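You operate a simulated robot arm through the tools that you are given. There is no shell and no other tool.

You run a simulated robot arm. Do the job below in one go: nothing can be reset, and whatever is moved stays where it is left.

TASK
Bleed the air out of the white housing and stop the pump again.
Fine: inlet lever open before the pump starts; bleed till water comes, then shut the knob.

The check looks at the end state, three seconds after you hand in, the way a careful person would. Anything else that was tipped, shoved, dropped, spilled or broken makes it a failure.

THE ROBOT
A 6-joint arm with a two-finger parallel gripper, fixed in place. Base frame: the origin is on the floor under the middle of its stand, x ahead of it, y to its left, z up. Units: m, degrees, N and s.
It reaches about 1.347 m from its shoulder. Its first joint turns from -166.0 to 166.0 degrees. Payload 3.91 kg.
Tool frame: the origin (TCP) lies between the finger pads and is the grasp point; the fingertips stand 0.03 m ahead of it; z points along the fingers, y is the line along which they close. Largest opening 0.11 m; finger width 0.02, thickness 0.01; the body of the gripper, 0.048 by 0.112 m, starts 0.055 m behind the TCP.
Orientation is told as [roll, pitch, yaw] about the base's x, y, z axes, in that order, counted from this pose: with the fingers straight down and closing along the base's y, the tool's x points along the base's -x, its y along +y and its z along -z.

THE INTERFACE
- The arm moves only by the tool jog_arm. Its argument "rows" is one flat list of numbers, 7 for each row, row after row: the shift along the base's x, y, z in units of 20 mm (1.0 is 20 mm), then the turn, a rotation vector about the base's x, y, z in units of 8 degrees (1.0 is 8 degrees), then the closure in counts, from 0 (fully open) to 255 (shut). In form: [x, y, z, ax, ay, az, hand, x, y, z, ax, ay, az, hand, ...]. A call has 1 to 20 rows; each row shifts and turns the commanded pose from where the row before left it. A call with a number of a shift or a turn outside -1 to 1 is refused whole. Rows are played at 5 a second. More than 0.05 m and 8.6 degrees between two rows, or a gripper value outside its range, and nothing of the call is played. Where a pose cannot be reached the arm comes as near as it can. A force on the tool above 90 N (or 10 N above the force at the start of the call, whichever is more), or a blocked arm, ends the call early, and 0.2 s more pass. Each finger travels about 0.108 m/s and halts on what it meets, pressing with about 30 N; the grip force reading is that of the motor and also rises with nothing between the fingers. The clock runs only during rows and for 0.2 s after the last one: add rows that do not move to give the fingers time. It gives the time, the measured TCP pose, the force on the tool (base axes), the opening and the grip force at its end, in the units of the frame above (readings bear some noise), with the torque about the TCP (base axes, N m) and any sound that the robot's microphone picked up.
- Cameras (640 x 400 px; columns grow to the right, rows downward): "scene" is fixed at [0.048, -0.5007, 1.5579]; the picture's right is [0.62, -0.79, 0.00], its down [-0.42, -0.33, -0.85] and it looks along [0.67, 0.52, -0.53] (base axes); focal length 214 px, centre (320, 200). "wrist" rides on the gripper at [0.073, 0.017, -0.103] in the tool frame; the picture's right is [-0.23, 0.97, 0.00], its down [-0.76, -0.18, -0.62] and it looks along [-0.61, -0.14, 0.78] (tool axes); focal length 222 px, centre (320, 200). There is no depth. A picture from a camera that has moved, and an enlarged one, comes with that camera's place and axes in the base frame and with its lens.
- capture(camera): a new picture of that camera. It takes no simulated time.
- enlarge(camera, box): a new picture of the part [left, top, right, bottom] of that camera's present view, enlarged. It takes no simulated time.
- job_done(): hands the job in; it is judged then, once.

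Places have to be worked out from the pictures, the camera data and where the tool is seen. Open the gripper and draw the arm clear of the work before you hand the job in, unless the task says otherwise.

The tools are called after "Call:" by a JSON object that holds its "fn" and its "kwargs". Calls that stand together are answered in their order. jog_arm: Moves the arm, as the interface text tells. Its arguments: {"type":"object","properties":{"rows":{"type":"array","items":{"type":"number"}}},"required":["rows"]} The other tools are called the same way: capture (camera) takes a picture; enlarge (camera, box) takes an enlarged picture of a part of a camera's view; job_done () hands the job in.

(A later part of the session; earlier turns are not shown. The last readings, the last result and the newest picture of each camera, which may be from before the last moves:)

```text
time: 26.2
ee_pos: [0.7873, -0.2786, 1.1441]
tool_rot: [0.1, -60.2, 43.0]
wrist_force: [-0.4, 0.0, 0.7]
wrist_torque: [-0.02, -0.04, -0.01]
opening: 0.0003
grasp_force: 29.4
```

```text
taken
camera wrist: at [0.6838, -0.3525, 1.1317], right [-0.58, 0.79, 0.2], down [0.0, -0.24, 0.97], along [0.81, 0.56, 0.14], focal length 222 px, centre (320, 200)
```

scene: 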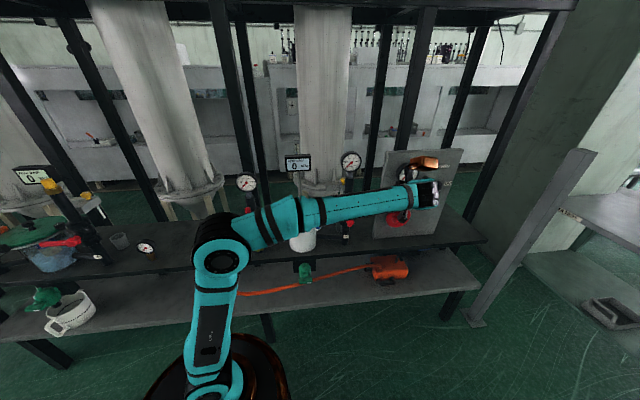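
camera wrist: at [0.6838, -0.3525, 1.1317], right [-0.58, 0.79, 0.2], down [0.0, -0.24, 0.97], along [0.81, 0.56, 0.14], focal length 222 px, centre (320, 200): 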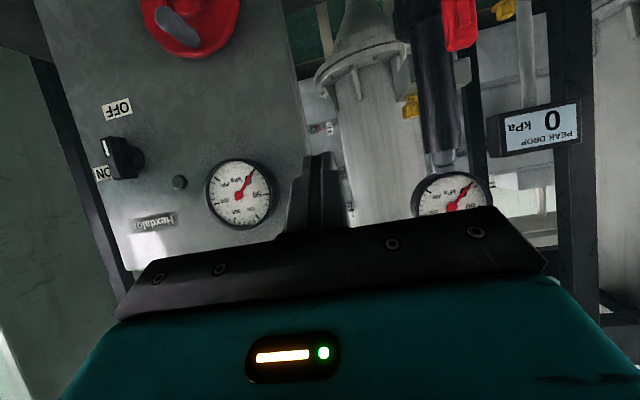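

The panel and switch are now in view. I'll enlarge the switch to triangulate it.

Call:
{"fn": "enlarge", "kwargs": {"camera": "wrist", "box": [60, 80, 240, 240]}}

Call:
{"fn": "enlarge", "kwargs": {"camera": "scene", "box": [380, 140, 480, 240]}}

```text
2.50 times, centred on (150, 160) of wrist
camera zoom: at [0.6838, -0.3525, 1.1317], right [-0.58, 0.79, 0.2], down [0.0, -0.24, 0.97], along [0.81, 0.56, 0.14], focal length 555 px, centre (745, 300)
```

zoom: 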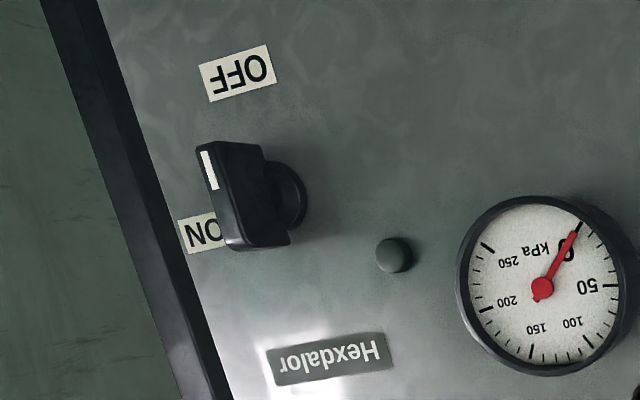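

```text
4.00 times, centred on (430, 190) of scene
camera zoom: at [0.048, -0.5007, 1.5579], right [0.62, -0.79, 0.0], down [-0.42, -0.33, -0.85], along [0.67, 0.52, -0.53], focal length 858 px, centre (-120, 240)
```

zoom: 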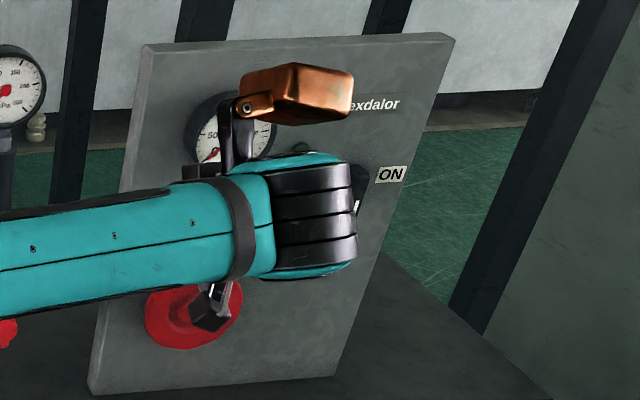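

The switch pivot is at about E = 1.033, z = 1.063, with the handle front around 5 cm off the panel (panel plane N about -0.571). I'll move in front of it, level the tool and open the fingers part way.

Call:
{"fn": "jog_arm", "kwargs": {"rows": [0.7465, -0.6344, -0.267, 0.597, -0.64, 0, 255, 0.7465, -0.6344, -0.267, 0.597, -0.64, 0, 255, 0.7465, -0.6344, -0.267, 0.597, -0.64, 0, 255, 0.7465, -0.6344, -0.267, 0.597, -0.64, 0, 255, 0.7465, -0.6344, -0.267, 0, 0, 0, 255, 0.7465, -0.6344, -0.267, 0, 0, 0, 255, 0.7465, -0.6344, -0.267, 0, 0, 0, 120, 0.7465, -0.6344, -0.267, 0, 0, 0, 120, 0.7465, -0.6344, -0.267, 0, 0, 0, 120, 0.7465, -0.6344, -0.267, 0, 0, 0, 120, 0.7465, -0.6344, -0.267, 0, 0, 0, 120, 0.7465, -0.6344, -0.267, 0, 0, 0, 120, 0.7465, -0.6344, -0.267, 0, 0, 0, 120, 0.7465, -0.6344, -0.267, 0, 0, 0, 120, 0.7465, -0.6344, -0.267, 0, 0, 0, 120, 0, 0, 0, 0, 0, 0, 120]}}

Call:
{"fn": "capture", "kwargs": {"camera": "wrist"}}

Call:
{"fn": "enlarge", "kwargs": {"camera": "scene", "box": [380, 140, 480, 240]}}

```text
time: 29.6
ee_pos: [1.0128, -0.4708, 1.0647]
tool_rot: [2.2, -88.3, 40.8]
wrist_force: [-0.2, -0.6, -0.7]
wrist_torque: [-0.01, -0.03, -0.01]
opening: 0.058
grasp_force: 0.0
```

```text
taken
camera wrist: at [0.9234, -0.5307, 0.9949], right [-0.66, 0.72, 0.23], down [-0.32, -0.54, 0.78], along [0.68, 0.44, 0.58], focal length 222 px, centre (320, 200)
```

wrist: 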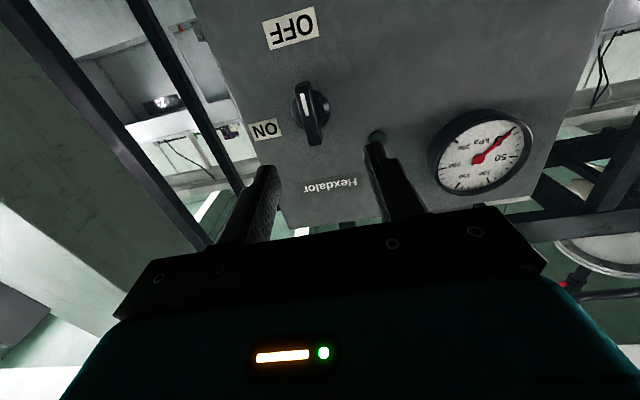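

```text
4.00 times, centred on (430, 190) of scene
camera zoom: at [0.048, -0.5007, 1.5579], right [0.62, -0.79, 0.0], down [-0.42, -0.33, -0.85], along [0.67, 0.52, -0.53], focal length 858 px, centre (-120, 240)
```

zoom: 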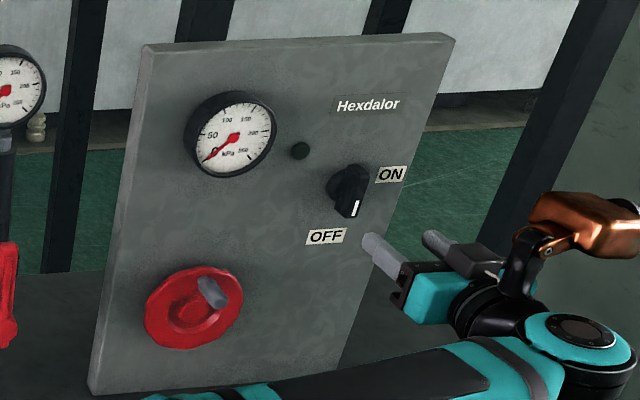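

The switch handle now sits roughly between the fingers, with its mark at OFF. I'll enlarge to get its centre.

Call:
{"fn": "enlarge", "kwargs": {"camera": "wrist", "box": [240, 60, 400, 220]}}

Call:
{"fn": "enlarge", "kwargs": {"camera": "scene", "box": [420, 165, 490, 215]}}

```text
2.50 times, centred on (320, 140) of wrist
camera zoom: at [0.9234, -0.5307, 0.9949], right [-0.66, 0.72, 0.23], down [-0.32, -0.54, 0.78], along [0.68, 0.44, 0.58], focal length 555 px, centre (320, 350)
```

zoom: 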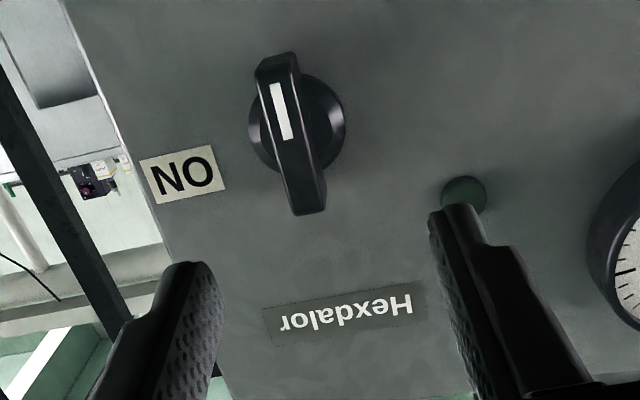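

```text
8.00 times, centred on (455, 190) of scene
camera zoom: at [0.048, -0.5007, 1.5579], right [0.62, -0.79, 0.0], down [-0.42, -0.33, -0.85], along [0.67, 0.52, -0.53], focal length 1716 px, centre (-760, 280)
```

zoom: 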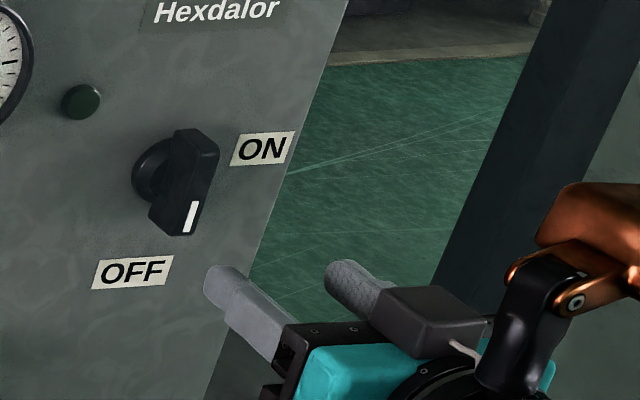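

The handle centre lies about 10 mm to the right and 8 mm below the tool axis, with its front face about 0.115 m ahead of the TCP. I'll correct that and advance 8 cm, leaving the tips just short of the handle front.

Call:
{"fn": "jog_arm", "kwargs": {"rows": [0.341, -0.366, -0.4, 0, 0, 0, 120, 0.7315, 0.682, 0, 0, 0, 0, 120, 0.7315, 0.682, 0, 0, 0, 0, 120, 0.7315, 0.682, 0, 0, 0, 0, 120, 0.7315, 0.682, 0, 0, 0, 0, 120, 0, 0, 0, 0, 0, 0, 120]}}

Call:
{"fn": "capture", "kwargs": {"camera": "wrist"}}

Call:
{"fn": "enlarge", "kwargs": {"camera": "scene", "box": [420, 165, 490, 215]}}

```text
time: 31.0
ee_pos: [1.076, -0.4224, 1.0551]
tool_rot: [1.1, -88.4, 41.8]
wrist_force: [-0.4, -0.7, -0.1]
wrist_torque: [0.0, -0.01, -0.01]
opening: 0.0582
grasp_force: 0.0
```

```text
taken
camera wrist: at [0.987, -0.4832, 0.9868], right [-0.66, 0.72, 0.23], down [-0.32, -0.54, 0.78], along [0.68, 0.44, 0.58], focal length 222 px, centre (320, 200)
```

wrist: 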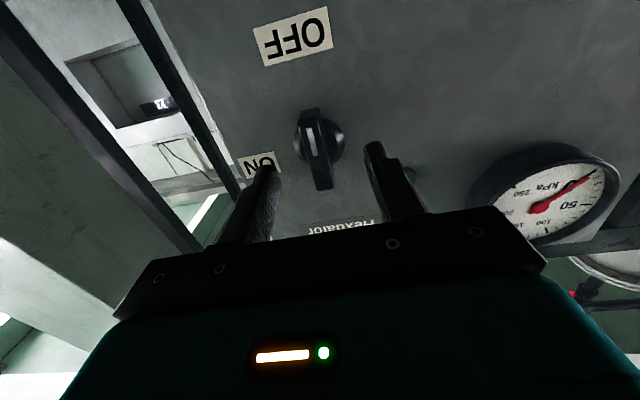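

```text
8.00 times, centred on (455, 190) of scene
camera zoom: at [0.048, -0.5007, 1.5579], right [0.62, -0.79, 0.0], down [-0.42, -0.33, -0.85], along [0.67, 0.52, -0.53], focal length 1716 px, centre (-760, 280)
```

zoom: 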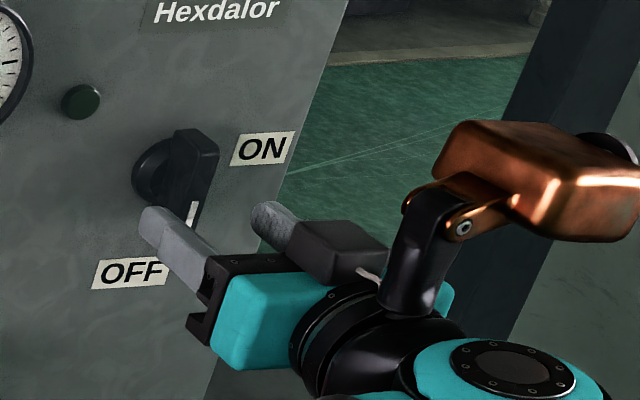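

Re-triangulated from two near views, the handle front is at I about 0.555, z about 1.058, so the tips (now 0.529) can go further. I'll raise 4 mm, shift 4 mm right, and advance 2.8 cm slowly.

Call:
{"fn": "jog_arm", "kwargs": {"rows": [0.136, -0.146, 0.2, 0, 0, 0, 120, 0.366, 0.341, 0, 0, 0, 0, 120, 0.366, 0.341, 0, 0, 0, 0, 120, 0.293, 0.273, 0, 0, 0, 0, 120, 0, 0, 0, 0, 0, 0, 120]}}

Call:
{"fn": "capture", "kwargs": {"camera": "wrist"}}

Call:
{"fn": "enlarge", "kwargs": {"camera": "scene", "box": [420, 165, 490, 215]}}

Call:
{"fn": "enlarge", "kwargs": {"camera": "wrist", "box": [240, 60, 400, 220]}}

```text
time: 32.2
ee_pos: [1.1018, -0.4075, 1.059]
tool_rot: [1.7, -88.4, 41.3]
wrist_force: [1.2, -0.6, 0.4]
wrist_torque: [0.02, -0.02, -0.05]
opening: 0.0581
grasp_force: 0.0
```

```text
taken
camera wrist: at [1.0116, -0.4669, 0.9904], right [-0.66, 0.72, 0.23], down [-0.32, -0.54, 0.78], along [0.68, 0.44, 0.58], focal length 222 px, centre (320, 200)
```

wrist: 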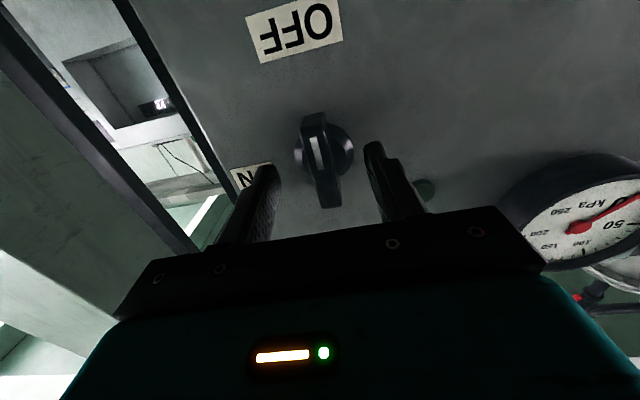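

```text
8.00 times, centred on (455, 190) of scene
camera zoom: at [0.048, -0.5007, 1.5579], right [0.62, -0.79, 0.0], down [-0.42, -0.33, -0.85], along [0.67, 0.52, -0.53], focal length 1716 px, centre (-760, 280)
```

zoom: 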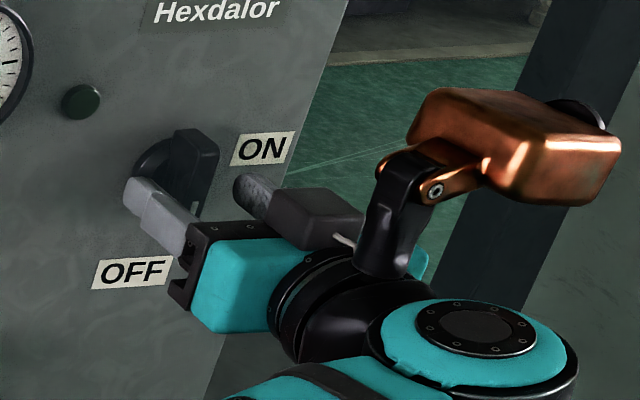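

```text
2.50 times, centred on (320, 140) of wrist
camera zoom: at [1.0116, -0.4669, 0.9904], right [-0.66, 0.72, 0.23], down [-0.32, -0.54, 0.78], along [0.68, 0.44, 0.58], focal length 555 px, centre (320, 350)
```

zoom: 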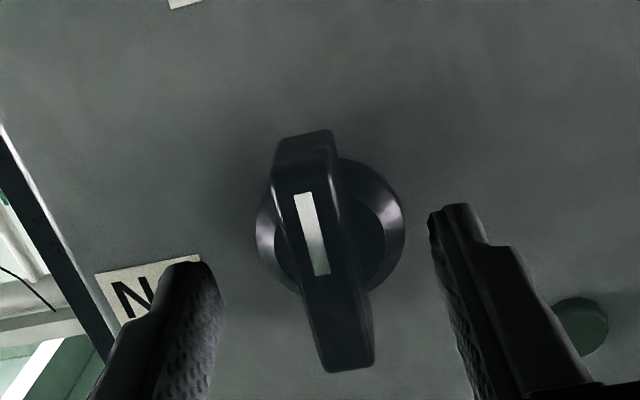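

The handle front seems to be about 6 mm ahead of the fingertips. I'll advance 14 mm in small steps and watch the force.

Call:
{"fn": "jog_arm", "kwargs": {"rows": [0.183, 0.1705, 0, 0, 0, 0, 120, 0.183, 0.1705, 0, 0, 0, 0, 120, 0.146, 0.136, 0, 0, 0, 0, 120, 0, 0, 0, 0, 0, 0, 120]}}

Call:
{"fn": "enlarge", "kwargs": {"camera": "wrist", "box": [240, 60, 400, 220]}}

Call:
{"fn": "enlarge", "kwargs": {"camera": "scene", "box": [420, 165, 490, 215]}}

```text
time: 33.2
ee_pos: [1.1123, -0.3965, 1.0592]
tool_rot: [2.0, -88.2, 41.0]
wrist_force: [0.1, -0.5, -0.3]
wrist_torque: [0.02, 0.02, 0.02]
opening: 0.0582
grasp_force: 0.1
```

```text
2.50 times, centred on (320, 140) of wrist
camera zoom: at [1.0219, -0.4569, 0.9908], right [-0.66, 0.72, 0.23], down [-0.32, -0.54, 0.78], along [0.68, 0.44, 0.58], focal length 555 px, centre (320, 350)
```

zoom: 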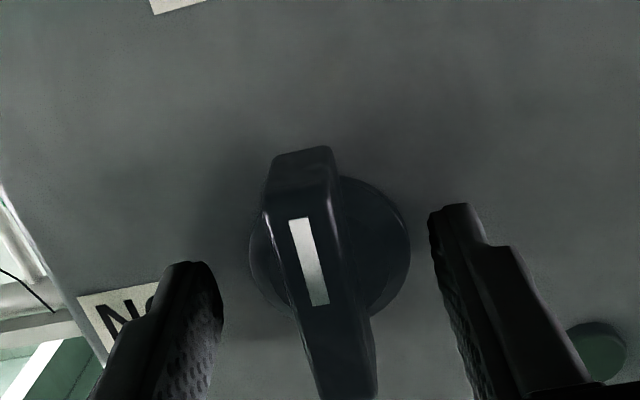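

```text
8.00 times, centred on (455, 190) of scene
camera zoom: at [0.048, -0.5007, 1.5579], right [0.62, -0.79, 0.0], down [-0.42, -0.33, -0.85], along [0.67, 0.52, -0.53], focal length 1716 px, centre (-760, 280)
```

zoom: 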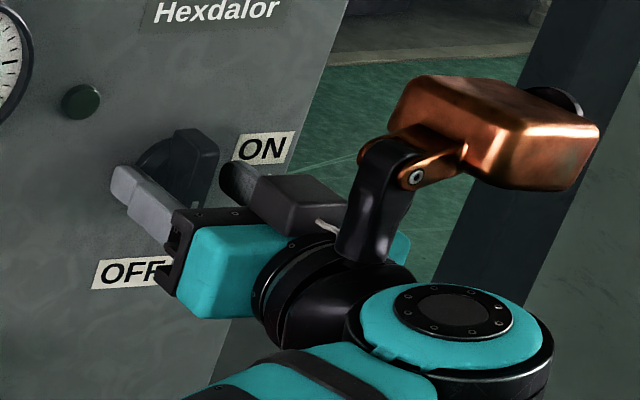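

There is still no contact, and the handle front now overlaps the tips by about 7 mm. I'll advance another 8 mm and close the fingers on the handle.

Call:
{"fn": "jog_arm", "kwargs": {"rows": [0.146, 0.136, 0, 0, 0, 0, 120, 0.146, 0.136, 0, 0, 0, 0, 120, 0, 0, 0, 0, 0, 0, 120, 0, 0, 0, 0, 0, 0, 160, 0, 0, 0, 0, 0, 0, 200, 0, 0, 0, 0, 0, 0, 230, 0, 0, 0, 0, 0, 0, 255, 0, 0, 0, 0, 0, 0, 255]}}

Call:
{"fn": "enlarge", "kwargs": {"camera": "wrist", "box": [240, 60, 400, 220]}}

Call:
{"fn": "enlarge", "kwargs": {"camera": "scene", "box": [420, 165, 490, 215]}}

```text
time: 34.3
ee_pos: [1.1137, -0.3949, 1.0619]
tool_rot: [1.1, -88.1, 42.2]
wrist_force: [-101.8, -14.1, -29.8]
wrist_torque: [-1.2, -0.93, 4.56]
opening: 0.0547
grasp_force: 29.8
stopped in row 5: the force on the tool passed its limit at 105 N (the readings are from after the stop); the commanded pose is now the measured one
```

```text
2.50 times, centred on (320, 140) of wrist
camera zoom: at [1.0248, -0.4544, 0.9916], right [-0.66, 0.71, 0.23], down [-0.31, -0.54, 0.78], along [0.68, 0.45, 0.58], focal length 555 px, centre (320, 350)
```

zoom: 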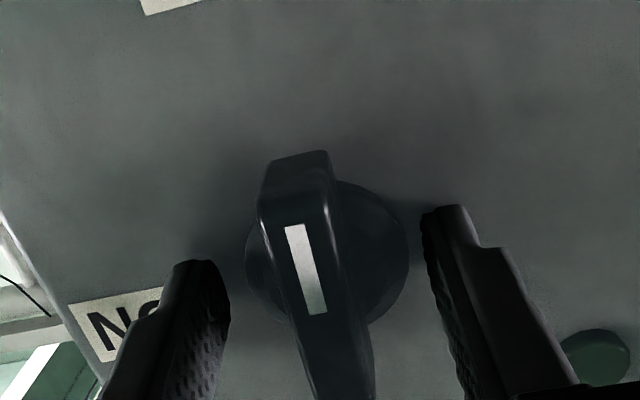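

```text
8.00 times, centred on (455, 190) of scene
camera zoom: at [0.048, -0.5007, 1.5579], right [0.62, -0.79, 0.0], down [-0.42, -0.33, -0.85], along [0.67, 0.52, -0.53], focal length 1716 px, centre (-760, 280)
```

zoom: 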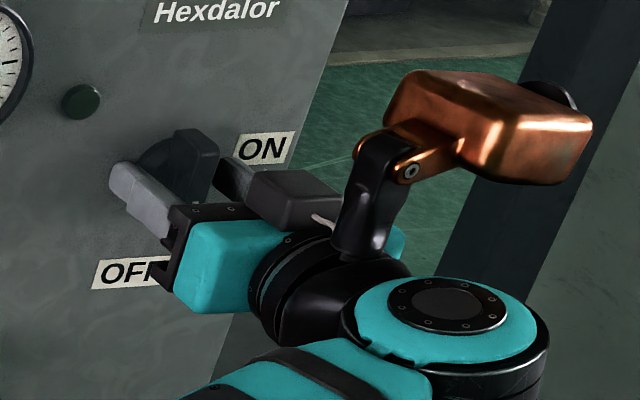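

The tips touched the panel, at I about 0.575, before the fingers closed. I'll back off 14 mm so the tips also clear the switch's skirt, then close on the handle.

Call:
{"fn": "jog_arm", "kwargs": {"rows": [-0.256, -0.239, 0, 0, 0, 0, 120, -0.256, -0.239, 0, 0, 0, 0, 120, 0, 0, 0, 0, 0, 0, 120]}}

Call:
{"fn": "enlarge", "kwargs": {"camera": "wrist", "box": [240, 60, 400, 220]}}

Call:
{"fn": "enlarge", "kwargs": {"camera": "scene", "box": [370, 140, 490, 240]}}

```text
time: 35.1
ee_pos: [1.1081, -0.3982, 1.0572]
tool_rot: [4.3, -88.2, 39.0]
wrist_force: [-0.3, -0.7, 0.6]
wrist_torque: [-0.01, -0.02, 0.0]
opening: 0.058
grasp_force: 0.1
```

```text
2.50 times, centred on (320, 140) of wrist
camera zoom: at [1.0188, -0.4595, 0.9899], right [-0.66, 0.71, 0.23], down [-0.31, -0.54, 0.78], along [0.68, 0.45, 0.58], focal length 555 px, centre (320, 350)
```

zoom: 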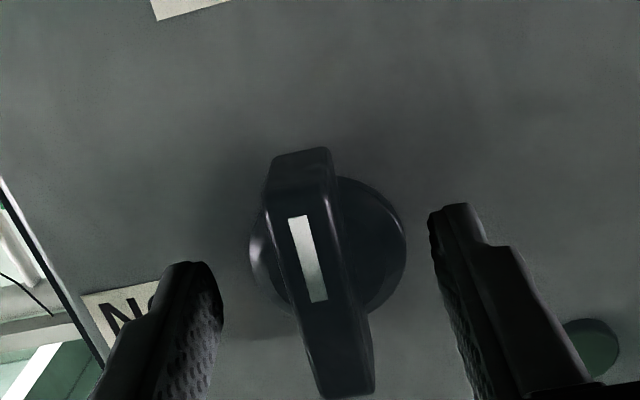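

```text
4.00 times, centred on (430, 190) of scene
camera zoom: at [0.048, -0.5007, 1.5579], right [0.62, -0.79, 0.0], down [-0.42, -0.33, -0.85], along [0.67, 0.52, -0.53], focal length 858 px, centre (-120, 240)
```

zoom: 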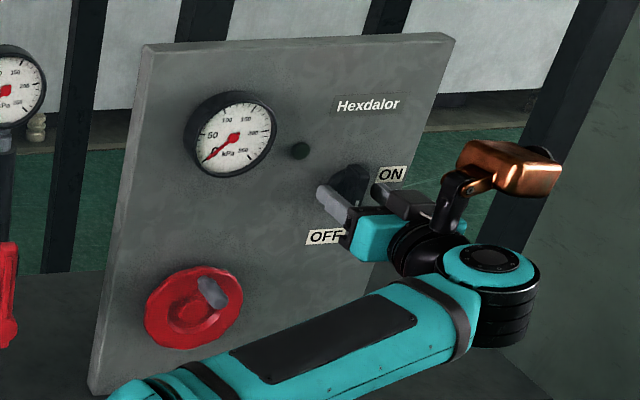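

Looking again at the geometry, the handle's front face is at I about 0.54 and its pivot at E about 1.045, z about 1.0565, so the fingers already straddle it well. I'll back off 6 mm more and close gently.

Call:
{"fn": "jog_arm", "kwargs": {"rows": [-0.288, -0.132, 0, 0, 0, 0, 120, 0, 0, 0, 0, 0, 0, 120, 0, 0, 0, 0, 0, 0, 160, 0, 0, 0, 0, 0, 0, 190, 0, 0, 0, 0, 0, 0, 215, 0, 0, 0, 0, 0, 0, 235, 0, 0, 0, 0, 0, 0, 255, 0, 0, 0, 0, 0, 0, 255]}}

Call:
{"fn": "enlarge", "kwargs": {"camera": "wrist", "box": [240, 60, 400, 220]}}

Call:
{"fn": "enlarge", "kwargs": {"camera": "scene", "box": [420, 165, 490, 215]}}

```text
time: 36.9
ee_pos: [1.1025, -0.4025, 1.0582]
tool_rot: [4.1, -88.1, 38.9]
wrist_force: [27.4, -15.5, 10.8]
wrist_torque: [0.19, -0.17, 0.29]
opening: 0.0158
grasp_force: 44.9
```

```text
2.50 times, centred on (320, 140) of wrist
camera zoom: at [1.014, -0.4624, 0.9893], right [-0.66, 0.71, 0.23], down [-0.31, -0.54, 0.78], along [0.68, 0.44, 0.58], focal length 555 px, centre (320, 350)
```

zoom: 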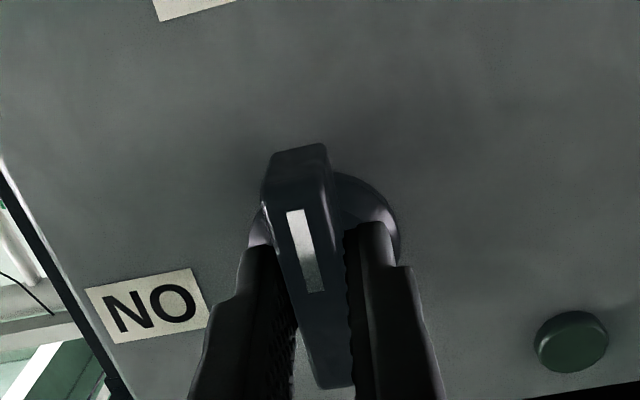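

```text
8.00 times, centred on (455, 190) of scene
camera zoom: at [0.048, -0.5007, 1.5579], right [0.62, -0.79, 0.0], down [-0.42, -0.33, -0.85], along [0.67, 0.52, -0.53], focal length 1716 px, centre (-760, 280)
```

zoom: 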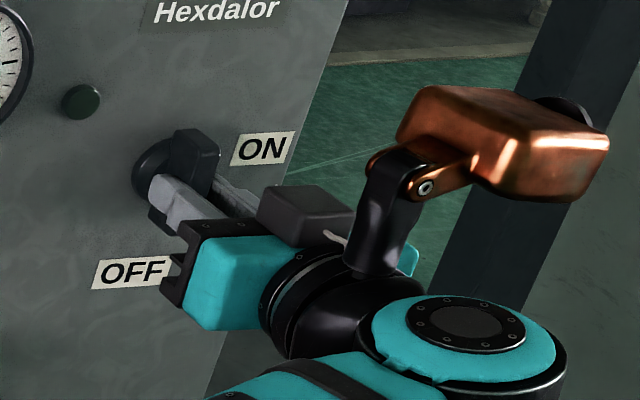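

The handle is gripped (opening 15.8 mm), but with about 30 N of sideways load toward +e. I'll shift 3 mm that way to relieve it and check.

Call:
{"fn": "jog_arm", "kwargs": {"rows": [0.102, -0.11, 0, 0, 0, 0, 255, 0, 0, 0, 0, 0, 0, 255]}}

```text
time: 37.5
ee_pos: [1.1024, -0.4013, 1.0589]
tool_rot: [4.2, -88.0, 39.2]
wrist_force: [-57.6, 21.3, -29.6]
wrist_torque: [-0.55, 0.49, 2.13]
opening: 0.0154
grasp_force: 45.5
```

The load overshot to -55 N, which implies about 28 N/mm of stiffness. I'll come back 2 mm and drop 0.5 mm to balance it.

Call:
{"fn": "jog_arm", "kwargs": {"rows": [-0.068, 0.073, -0.025, 0, 0, 0, 255, 0, 0, 0, 0, 0, 0, 255]}}

```text
time: 38.1
ee_pos: [1.1032, -0.4023, 1.0581]
tool_rot: [3.3, -88.1, 40.0]
wrist_force: [-20.3, 7.9, -16.6]
wrist_torque: [-0.3, 0.27, 1.13]
opening: 0.0155
grasp_force: 44.8
```

The loads are down to about 20 N. I'll make a small further correction and start turning the switch counter-clockwise (about +n) by 32°, checking forces.

Call:
{"fn": "jog_arm", "kwargs": {"rows": [-0.024, 0.026, -0.03, -0.366, -0.341, 0, 255, 0, 0, 0, -0.366, -0.341, 0, 255, 0, 0, 0, -0.366, -0.341, 0, 255, 0, 0, 0, -0.366, -0.341, 0, 255, 0, 0, 0, -0.366, -0.341, 0, 255, 0, 0, 0, -0.366, -0.341, 0, 255, 0, 0, 0, -0.366, -0.341, 0, 255, 0, 0, 0, -0.366, -0.341, 0, 255]}}

Call:
{"fn": "enlarge", "kwargs": {"camera": "wrist", "box": [240, 60, 400, 220]}}

Call:
{"fn": "enlarge", "kwargs": {"camera": "scene", "box": [420, 165, 490, 215]}}

```text
time: 39.9
ee_pos: [1.1038, -0.4038, 1.0576]
tool_rot: [-86.5, -57.9, 129.4]
wrist_force: [1.1, -0.7, -5.1]
wrist_torque: [2.44, 1.39, 1.23]
opening: 0.0306
grasp_force: 45.5
```

```text
2.50 times, centred on (320, 140) of wrist
camera zoom: at [1.0405, -0.4912, 0.99], right [-0.64, 0.69, -0.32], down [-0.61, -0.22, 0.76], along [0.46, 0.69, 0.56], focal length 555 px, centre (320, 350)
```

zoom: 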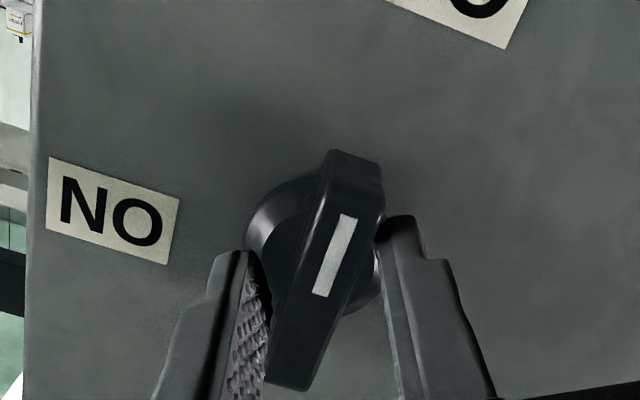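

```text
8.00 times, centred on (455, 190) of scene
camera zoom: at [0.048, -0.5007, 1.5579], right [0.62, -0.79, 0.0], down [-0.42, -0.33, -0.85], along [0.67, 0.52, -0.53], focal length 1716 px, centre (-760, 280)
```

zoom: 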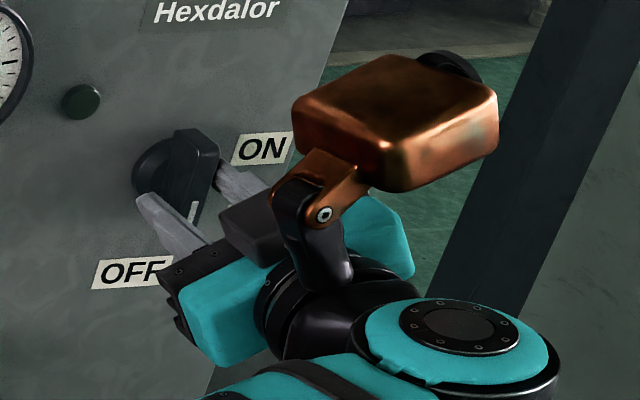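

The gripper turned 32° but the handle moved only slightly: it resists about 2.7 Nm and pried the fingers open to 31 mm. The switch is stiff, so I'll keep turning in small steps, since the contact points move outward and give more leverage.

Call:
{"fn": "jog_arm", "kwargs": {"rows": [0, 0, 0, -0.366, -0.341, 0, 255, 0, 0, 0, -0.366, -0.341, 0, 255, 0, 0, 0, 0, 0, 0, 255]}}

Call:
{"fn": "enlarge", "kwargs": {"camera": "wrist", "box": [240, 60, 400, 220]}}

```text
time: 40.7
ee_pos: [1.103, -0.4026, 1.0571]
tool_rot: [-87.4, -50.0, 130.1]
wrist_force: [6.2, -2.3, -1.8]
wrist_torque: [3.22, 0.88, 1.16]
opening: 0.0363
grasp_force: 45.0
```

```text
2.50 times, centred on (320, 140) of wrist
camera zoom: at [1.0467, -0.4978, 0.9938], right [-0.61, 0.65, -0.45], down [-0.68, -0.14, 0.72], along [0.4, 0.74, 0.53], focal length 555 px, centre (320, 350)
```

zoom: 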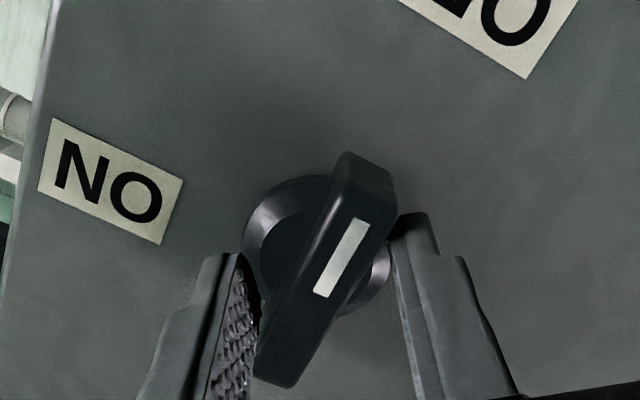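

The handle still does not follow against about 3 Nm, which is far more than a selector should need. I'll turn back to aligned and look at how it's sitting before trying something else.

Call:
{"fn": "jog_arm", "kwargs": {"rows": [0, 0, 0, 0.7315, 0.682, 0, 255, 0, 0, 0, 0.7315, 0.682, 0, 255, 0, 0, 0, 0.7315, 0.682, 0, 255, 0, 0, 0, 0.7315, 0.682, 0, 255, 0, 0, 0, 0.7315, 0.682, 0, 255, 0, 0, 0, 0, 0, 0, 255]}}

Call:
{"fn": "enlarge", "kwargs": {"camera": "wrist", "box": [240, 60, 400, 220]}}

Call:
{"fn": "enlarge", "kwargs": {"camera": "scene", "box": [425, 170, 465, 200]}}

```text
time: 42.1
ee_pos: [1.1032, -0.4025, 1.0586]
tool_rot: [4.6, -88.0, 38.7]
wrist_force: [15.1, -12.0, 7.8]
wrist_torque: [-0.29, 0.38, 0.37]
opening: 0.0151
grasp_force: 45.4
```

```text
2.50 times, centred on (320, 140) of wrist
camera zoom: at [1.0132, -0.4632, 0.989], right [-0.66, 0.71, 0.23], down [-0.31, -0.54, 0.78], along [0.68, 0.45, 0.58], focal length 555 px, centre (320, 350)
```

zoom: 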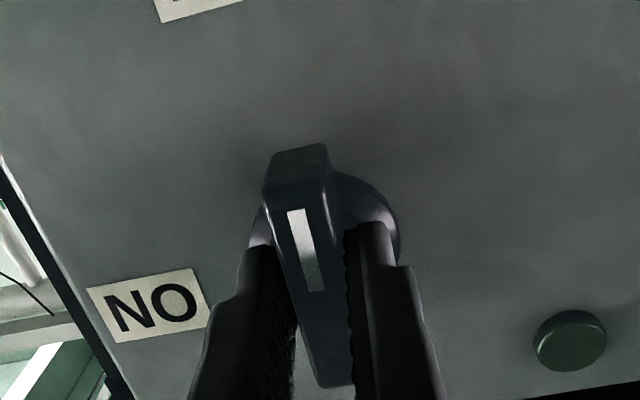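

```text
13.33 times, centred on (445, 185) of scene
camera zoom: at [0.048, -0.5007, 1.5579], right [0.62, -0.79, 0.0], down [-0.42, -0.33, -0.85], along [0.67, 0.52, -0.53], focal length 2860 px, centre (-1347, 400)
```

zoom: 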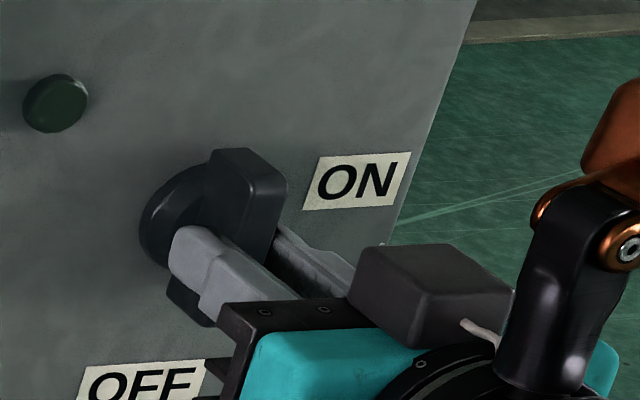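

The handle has not moved. I'll test the opposite direction gently (12° clockwise) to learn whether this is a detent or an end stop.

Call:
{"fn": "jog_arm", "kwargs": {"rows": [0, 0, 0, 0.366, 0.341, 0, 255, 0, 0, 0, 0.366, 0.341, 0, 255, 0, 0, 0, 0.366, 0.341, 0, 255, 0, 0, 0, 0, 0, 0, 255]}}

Call:
{"fn": "enlarge", "kwargs": {"camera": "wrist", "box": [240, 60, 400, 220]}}

```text
time: 43.1
ee_pos: [1.102, -0.4019, 1.058]
tool_rot: [81.5, -77.8, -38.0]
wrist_force: [4.8, -13.2, 5.5]
wrist_torque: [-0.48, 0.43, 0.75]
opening: 0.015
grasp_force: 45.1
```

```text
2.50 times, centred on (320, 140) of wrist
camera zoom: at [1.0035, -0.4527, 0.9939], right [-0.61, 0.66, 0.43], down [-0.2, -0.66, 0.73], along [0.76, 0.36, 0.54], focal length 555 px, centre (320, 350)
```

zoom: 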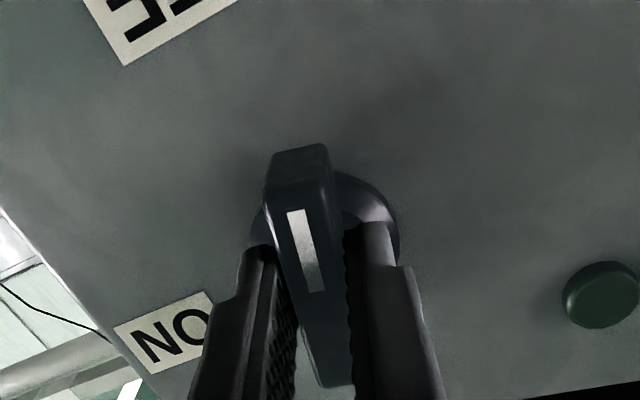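

Clockwise it turns freely with almost no torque, so counter-clockwise was against the stop. I'll keep turning clockwise while watching the lamp, gauge, sound and forces.

Call:
{"fn": "jog_arm", "kwargs": {"rows": [0, 0, 0, 0.366, 0.341, 0, 255, 0, 0, 0, 0.366, 0.341, 0, 255, 0, 0, 0, 0.366, 0.341, 0, 255, 0, 0, 0, 0.366, 0.341, 0, 255, 0, 0, 0, 0.366, 0.341, 0, 255, 0, 0, 0, 0.366, 0.341, 0, 255, 0, 0, 0, 0, 0, 0, 255]}}

Call:
{"fn": "enlarge", "kwargs": {"camera": "wrist", "box": [240, 60, 400, 220]}}

Call:
{"fn": "enlarge", "kwargs": {"camera": "scene", "box": [370, 140, 490, 240]}}

```text
time: 44.7
ee_pos: [1.1025, -0.4013, 1.0578]
tool_rot: [87.7, -53.8, -43.7]
wrist_force: [-29.3, 0.4, -6.2]
wrist_torque: [-0.2, 0.14, 1.59]
opening: 0.0152
grasp_force: 45.3
```

```text
2.50 times, centred on (320, 140) of wrist
camera zoom: at [0.9871, -0.4351, 1.0121], right [-0.44, 0.48, 0.76], down [-0.02, -0.85, 0.52], along [0.9, 0.22, 0.39], focal length 555 px, centre (320, 350)
```

zoom: 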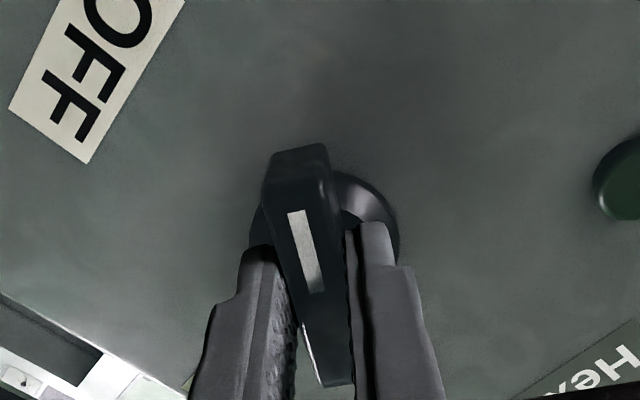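

```text
4.00 times, centred on (430, 190) of scene
camera zoom: at [0.048, -0.5007, 1.5579], right [0.62, -0.79, 0.0], down [-0.42, -0.33, -0.85], along [0.67, 0.52, -0.53], focal length 858 px, centre (-120, 240)
```

zoom: 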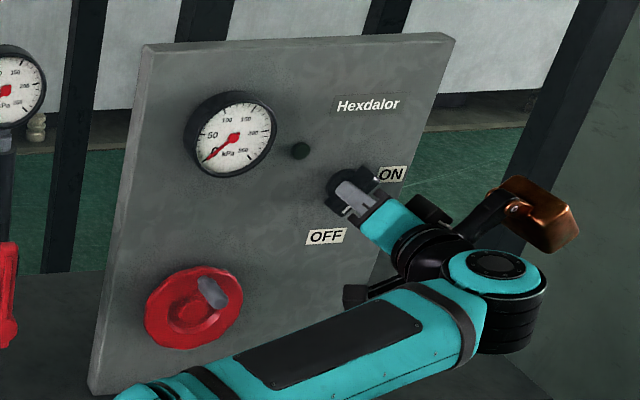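

The handle has followed 36° clockwise with nothing triggered yet. I'll continue turning, with a small lateral relief, and keep watching.

Call:
{"fn": "jog_arm", "kwargs": {"rows": [-0.04, 0.015, 0, 0.366, 0.341, 0, 255, 0, 0, 0, 0.366, 0.341, 0, 255, 0, 0, 0, 0.366, 0.341, 0, 255, 0, 0, 0, 0.366, 0.341, 0, 255, 0, 0, 0, 0.366, 0.341, 0, 255, 0, 0, 0, 0.366, 0.341, 0, 255, 0, 0, 0, 0, 0, 0, 255]}}

Call:
{"fn": "enlarge", "kwargs": {"camera": "wrist", "box": [240, 60, 400, 220]}}

Call:
{"fn": "enlarge", "kwargs": {"camera": "scene", "box": [370, 140, 490, 240]}}

```text
time: 46.3
ee_pos: [1.1013, -0.4013, 1.0592]
tool_rot: [89.3, -30.0, -45.0]
wrist_force: [-0.6, -5.8, 9.0]
wrist_torque: [0.61, -0.6, 0.47]
opening: 0.0147
grasp_force: 44.8
```

```text
2.50 times, centred on (320, 140) of wrist
camera zoom: at [0.9772, -0.424, 1.0386], right [-0.2, 0.21, 0.96], down [0.09, -0.97, 0.23], along [0.98, 0.13, 0.17], focal length 555 px, centre (320, 350)
```

zoom: 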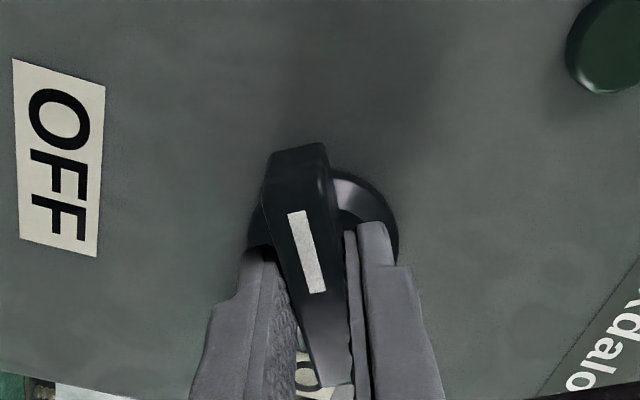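

```text
4.00 times, centred on (430, 190) of scene
camera zoom: at [0.048, -0.5007, 1.5579], right [0.62, -0.79, 0.0], down [-0.42, -0.33, -0.85], along [0.67, 0.52, -0.53], focal length 858 px, centre (-120, 240)
```

zoom: 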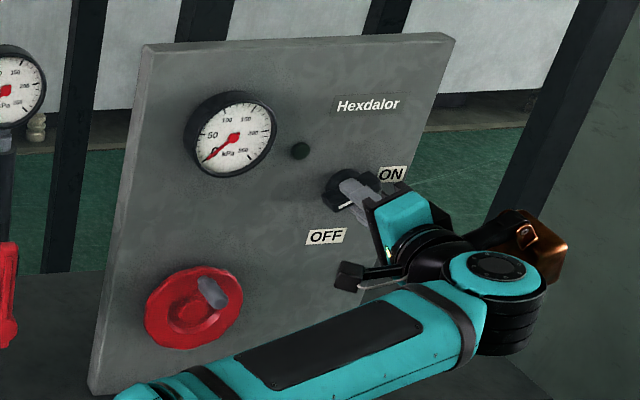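

60° and still free, with no lamp yet. I'll continue toward 90° in small steps.

Call:
{"fn": "jog_arm", "kwargs": {"rows": [0, 0, 0, 0.366, 0.341, 0, 255, 0, 0, 0, 0.366, 0.341, 0, 255, 0, 0, 0, 0.366, 0.341, 0, 255, 0, 0, 0, 0.366, 0.341, 0, 255, 0, 0, 0, 0.366, 0.341, 0, 255, 0, 0, 0, 0.366, 0.341, 0, 255, 0, 0, 0, 0, 0, 0, 255]}}

Call:
{"fn": "enlarge", "kwargs": {"camera": "wrist", "box": [240, 60, 400, 220]}}

Call:
{"fn": "enlarge", "kwargs": {"camera": "scene", "box": [370, 140, 490, 240]}}

```text
time: 47.9
ee_pos: [1.1016, -0.4011, 1.0595]
tool_rot: [90.3, -5.8, -45.1]
wrist_force: [19.3, -4.9, 32.1]
wrist_torque: [0.15, -0.13, -0.52]
opening: 0.0147
grasp_force: 44.9
```

```text
2.50 times, centred on (320, 140) of wrist
camera zoom: at [0.9753, -0.4221, 1.0688], right [0.09, -0.09, 0.99], down [0.11, -0.99, -0.1], along [0.99, 0.11, -0.08], focal length 555 px, centre (320, 350)
```

zoom: 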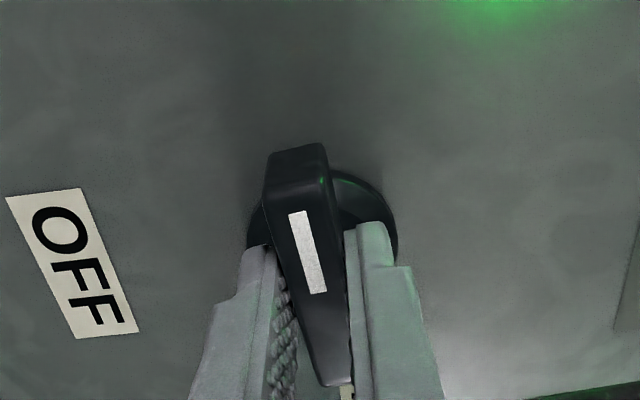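

```text
4.00 times, centred on (430, 190) of scene
camera zoom: at [0.048, -0.5007, 1.5579], right [0.62, -0.79, 0.0], down [-0.42, -0.33, -0.85], along [0.67, 0.52, -0.53], focal length 858 px, centre (-120, 240)
```

zoom: 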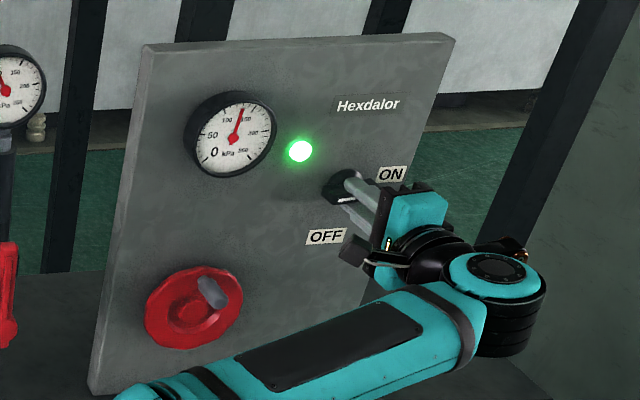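

The green lamp is lit and the gauge reads about 120 kPa, so the pump is running with the inlet open. I'll release the handle, back straight off, and check that it stays on.

Call:
{"fn": "jog_arm", "kwargs": {"rows": [0, 0, 0, 0.366, 0.341, 0, 255, 0, 0, 0, 0, 0, 0, 180, 0, 0, 0, 0, 0, 0, 120, 0, 0, 0, 0, 0, 0, 110, -0.7315, -0.682, 0, 0, 0, 0, 110, -0.7315, -0.682, 0, 0, 0, 0, 110, -0.7315, -0.682, 0, 0, 0, 0, 110, -0.7315, -0.682, 0, 0, 0, 0, 110, -0.7315, -0.682, 0, 0, 0, 0, 110, -0.7315, -0.682, 0, 0, 0, 0, 110]}}

Call:
{"fn": "enlarge", "kwargs": {"camera": "scene", "box": [330, 140, 490, 240]}}

Call:
{"fn": "enlarge", "kwargs": {"camera": "scene", "box": [230, 140, 390, 260]}}

Call:
{"fn": "capture", "kwargs": {"camera": "wrist"}}

```text
time: 50.1
ee_pos: [1.0139, -0.4834, 1.0562]
tool_rot: [90.3, -1.9, -45.2]
wrist_force: [-0.3, 0.2, -1.2]
wrist_torque: [-0.01, 0.02, 0.01]
opening: 0.0625
grasp_force: 0.1
```

```text
4.00 times, centred on (410, 190) of scene
camera zoom: at [0.048, -0.5007, 1.5579], right [0.62, -0.79, 0.0], down [-0.42, -0.33, -0.85], along [0.67, 0.52, -0.53], focal length 858 px, centre (-40, 240)
```

zoom: 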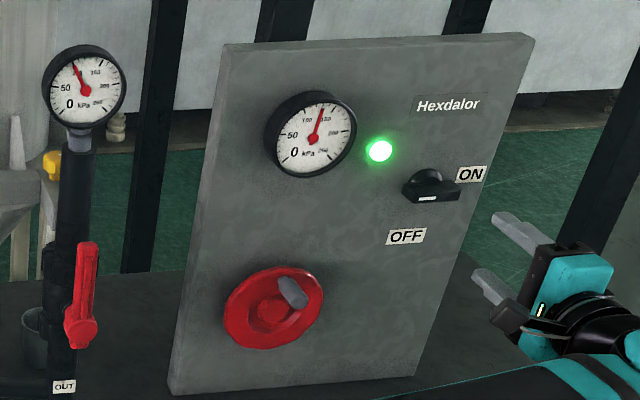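

```text
3.33 times, centred on (310, 200) of scene
camera zoom: at [0.048, -0.5007, 1.5579], right [0.62, -0.79, 0.0], down [-0.42, -0.33, -0.85], along [0.67, 0.52, -0.53], focal length 715 px, centre (353, 200)
```

zoom: 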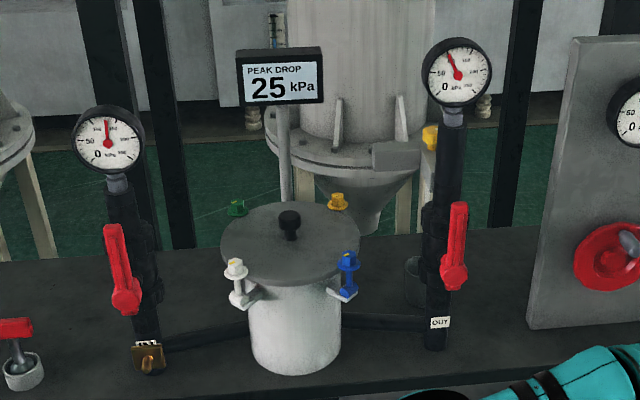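

```text
taken
camera wrist: at [0.8887, -0.5054, 1.0718], right [0.14, -0.14, 0.98], down [0.1, -0.98, -0.16], along [0.99, 0.12, -0.12], focal length 222 px, centre (320, 200)
```

wrist: 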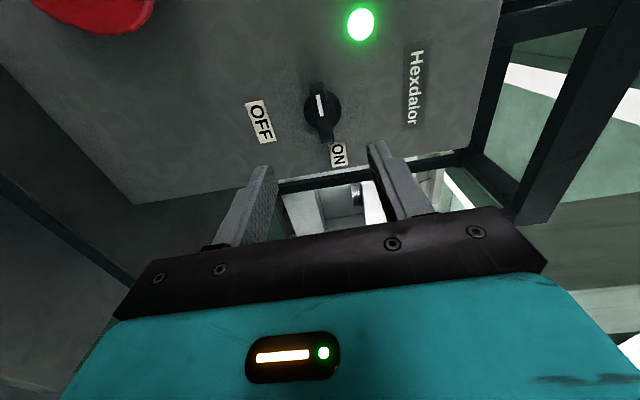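

The pump is on and the switch stays at ON: IN about 110 kPa, OUT about 85 kPa, differential 25. Now I'll roll back, rise, tilt the tool downward and travel toward the yellow bleed knob.

Call:
{"fn": "jog_arm", "kwargs": {"rows": [-0.341, 0.366, 1, -0.7315, -0.682, 0, 110, -0.341, 0.366, 1, -0.7315, -0.682, 0, 110, -0.341, 0.366, 1, -0.7315, -0.682, 0, 110, -0.341, 0.366, 1, -0.7315, -0.682, 0, 110, -0.341, 0.366, 1, -0.7315, -0.682, 0, 110, -0.341, 0.366, 1, -0.7315, -0.682, 0, 110, -0.341, 0.366, 1, -0.7315, -0.682, 0, 110, -0.341, 0.366, 1, -0.7315, -0.682, 0, 110, -0.341, 0.366, 1, -0.7315, -0.682, 0, 110, -0.341, 0.366, 1, -0.7315, -0.682, 0, 110, -0.341, 0.366, 1, -0.7315, -0.682, 0, 110, -0.682, 0.7315, 0.5, -0.682, 0.7315, 0, 110, -0.682, 0.7315, 0.5, -0.682, 0.7315, 0, 110, -0.682, 0.7315, 0.5, -0.682, 0.7315, 0, 110, -0.682, 0.7315, 0.5, -0.682, 0.7315, 0, 110, -0.682, 0.7315, 0.5, -0.682, 0.7315, 0, 110, -0.682, 0.7315, 0.5, -0.682, 0.7315, 0, 110, -0.682, 0.7315, 0.5, -0.682, 0.7315, 0, 110, -0.682, 0.7315, 0.5, -0.682, 0.7315, 0, 110, -0.682, 0.7315, 0.5, -0.682, 0.7315, 0, 110]}}

Call:
{"fn": "capture", "kwargs": {"camera": "scene"}}

Call:
{"fn": "capture", "kwargs": {"camera": "wrist"}}

```text
time: 54.3
ee_pos: [0.758, -0.2555, 1.2977]
tool_rot: [0.3, -16.1, 42.9]
wrist_force: [0.1, 0.3, -1.7]
wrist_torque: [0.06, 0.09, 0.03]
opening: 0.0627
grasp_force: 0.0
out of reach, approached as far as the arm can: row 15, 17, 18, 19, 20
```

```text
taken
```

scene: 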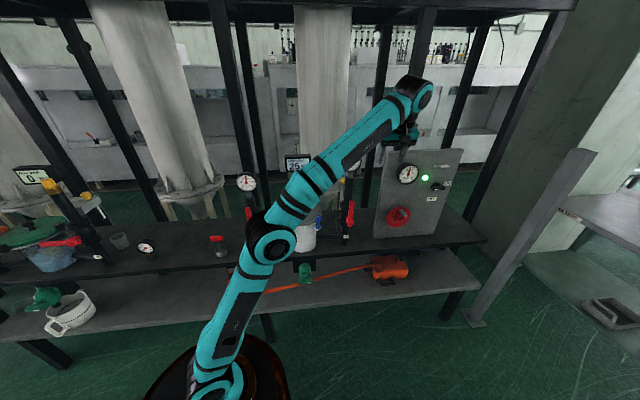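

```text
taken
camera wrist: at [0.6747, -0.3111, 1.3772], right [-0.5, 0.86, 0.07], down [0.53, 0.25, 0.81], along [0.68, 0.44, -0.58], focal length 222 px, centre (320, 200)
```

wrist: 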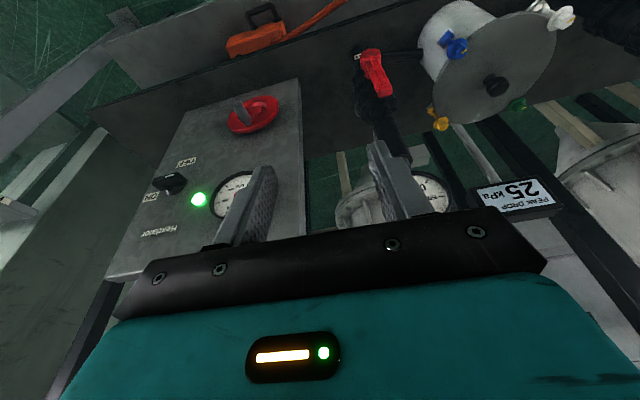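

The downward pose tops out at about z = 1.30 here, so I can't pass over the OUT gauge (top about 1.256) and must come at the knob from the left. First I'll close the fingers and move to a viewing spot left of the OUT gauge.

Call:
{"fn": "jog_arm", "kwargs": {"rows": [-0.682, 0.7315, -0.3, -0.341, 0.366, 0, 255, -0.682, 0.7315, -0.3, -0.341, 0.366, 0, 255, -0.682, 0.7315, 0, 0, 0, 0, 255, -0.682, 0.7315, 0, 0, 0, 0, 255, -0.682, 0.7315, 0, 0, 0, 0, 255, -0.682, 0.7315, 0, 0, 0, 0, 255, -0.682, 0.7315, 0, 0, 0, 0, 255, -0.682, 0.7315, 0, 0, 0, 0, 255, -0.682, 0.7315, 0, 0, 0, 0, 255, -0.682, 0.7315, 0, 0, 0, 0, 255, -0.682, 0.7315, 0, 0, 0, 0, 255, -0.682, 0.7315, 0, 0, 0, 0, 255]}}

Call:
{"fn": "capture", "kwargs": {"camera": "wrist"}}

Call:
{"fn": "capture", "kwargs": {"camera": "scene"}}

```text
time: 56.9
ee_pos: [0.596, -0.0793, 1.287]
tool_rot: [0.5, -8.1, 43.0]
wrist_force: [0.2, 0.6, -0.6]
wrist_torque: [0.01, 0.01, 0.01]
opening: 0.0002
grasp_force: 29.8
```

```text
taken
camera wrist: at [0.5204, -0.1265, 1.3795], right [-0.5, 0.87, 0.04], down [0.61, 0.32, 0.72], along [0.61, 0.38, -0.69], focal length 222 px, centre (320, 200)
```

wrist: 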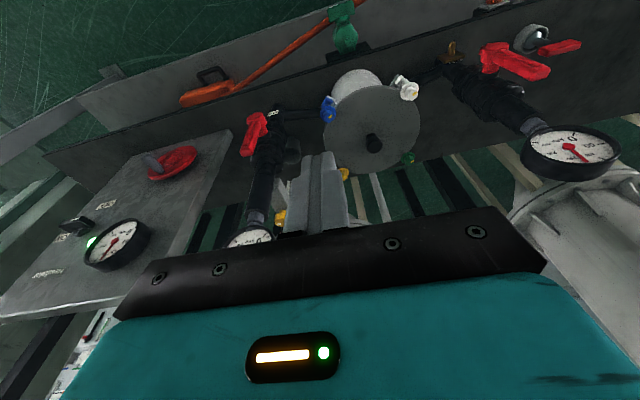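

```text
taken
```

scene: 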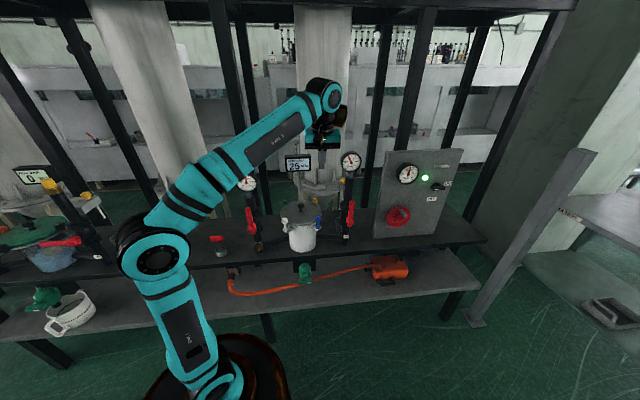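

The yellow knob is partly hidden behind the finger. I'll yaw -24° so the camera looks more directly at it.

Call:
{"fn": "jog_arm", "kwargs": {"rows": [0, 0, 0, 0, 0, -1, 255, 0, 0, 0, 0, 0, -1, 255, 0, 0, 0, 0, 0, -1, 255, 0, 0, 0, 0, 0, -1, 255]}}

Call:
{"fn": "capture", "kwargs": {"camera": "wrist"}}

Call:
{"fn": "enlarge", "kwargs": {"camera": "wrist", "box": [320, 100, 480, 240]}}

```text
time: 57.9
ee_pos: [0.5953, -0.0796, 1.2867]
tool_rot: [0.4, -8.1, 10.8]
wrist_force: [1.1, 0.1, -0.4]
wrist_torque: [0.03, 0.0, -0.02]
opening: 0.0001
grasp_force: 29.3
```

```text
taken
camera wrist: at [0.5069, -0.0798, 1.3788], right [0.04, 1.0, 0.04], down [0.69, -0.05, 0.72], along [0.72, 0.0, -0.69], focal length 222 px, centre (320, 200)
```

wrist: 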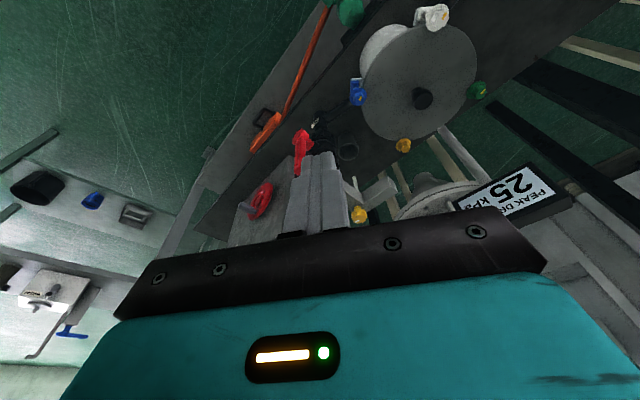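

```text
2.86 times, centred on (400, 170) of wrist
camera zoom: at [0.5069, -0.0798, 1.3788], right [0.04, 1.0, 0.04], down [0.69, -0.05, 0.72], along [0.72, 0.0, -0.69], focal length 635 px, centre (91, 286)
```

zoom: 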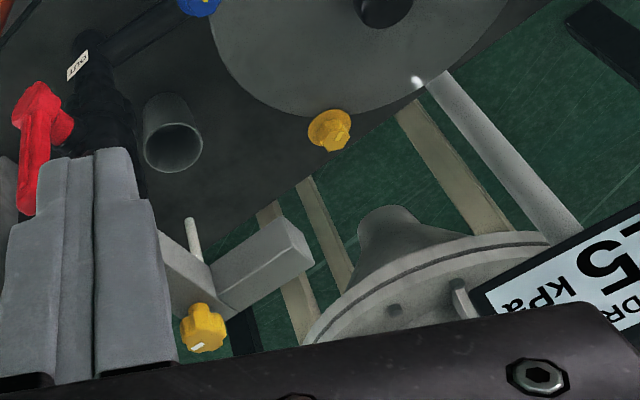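

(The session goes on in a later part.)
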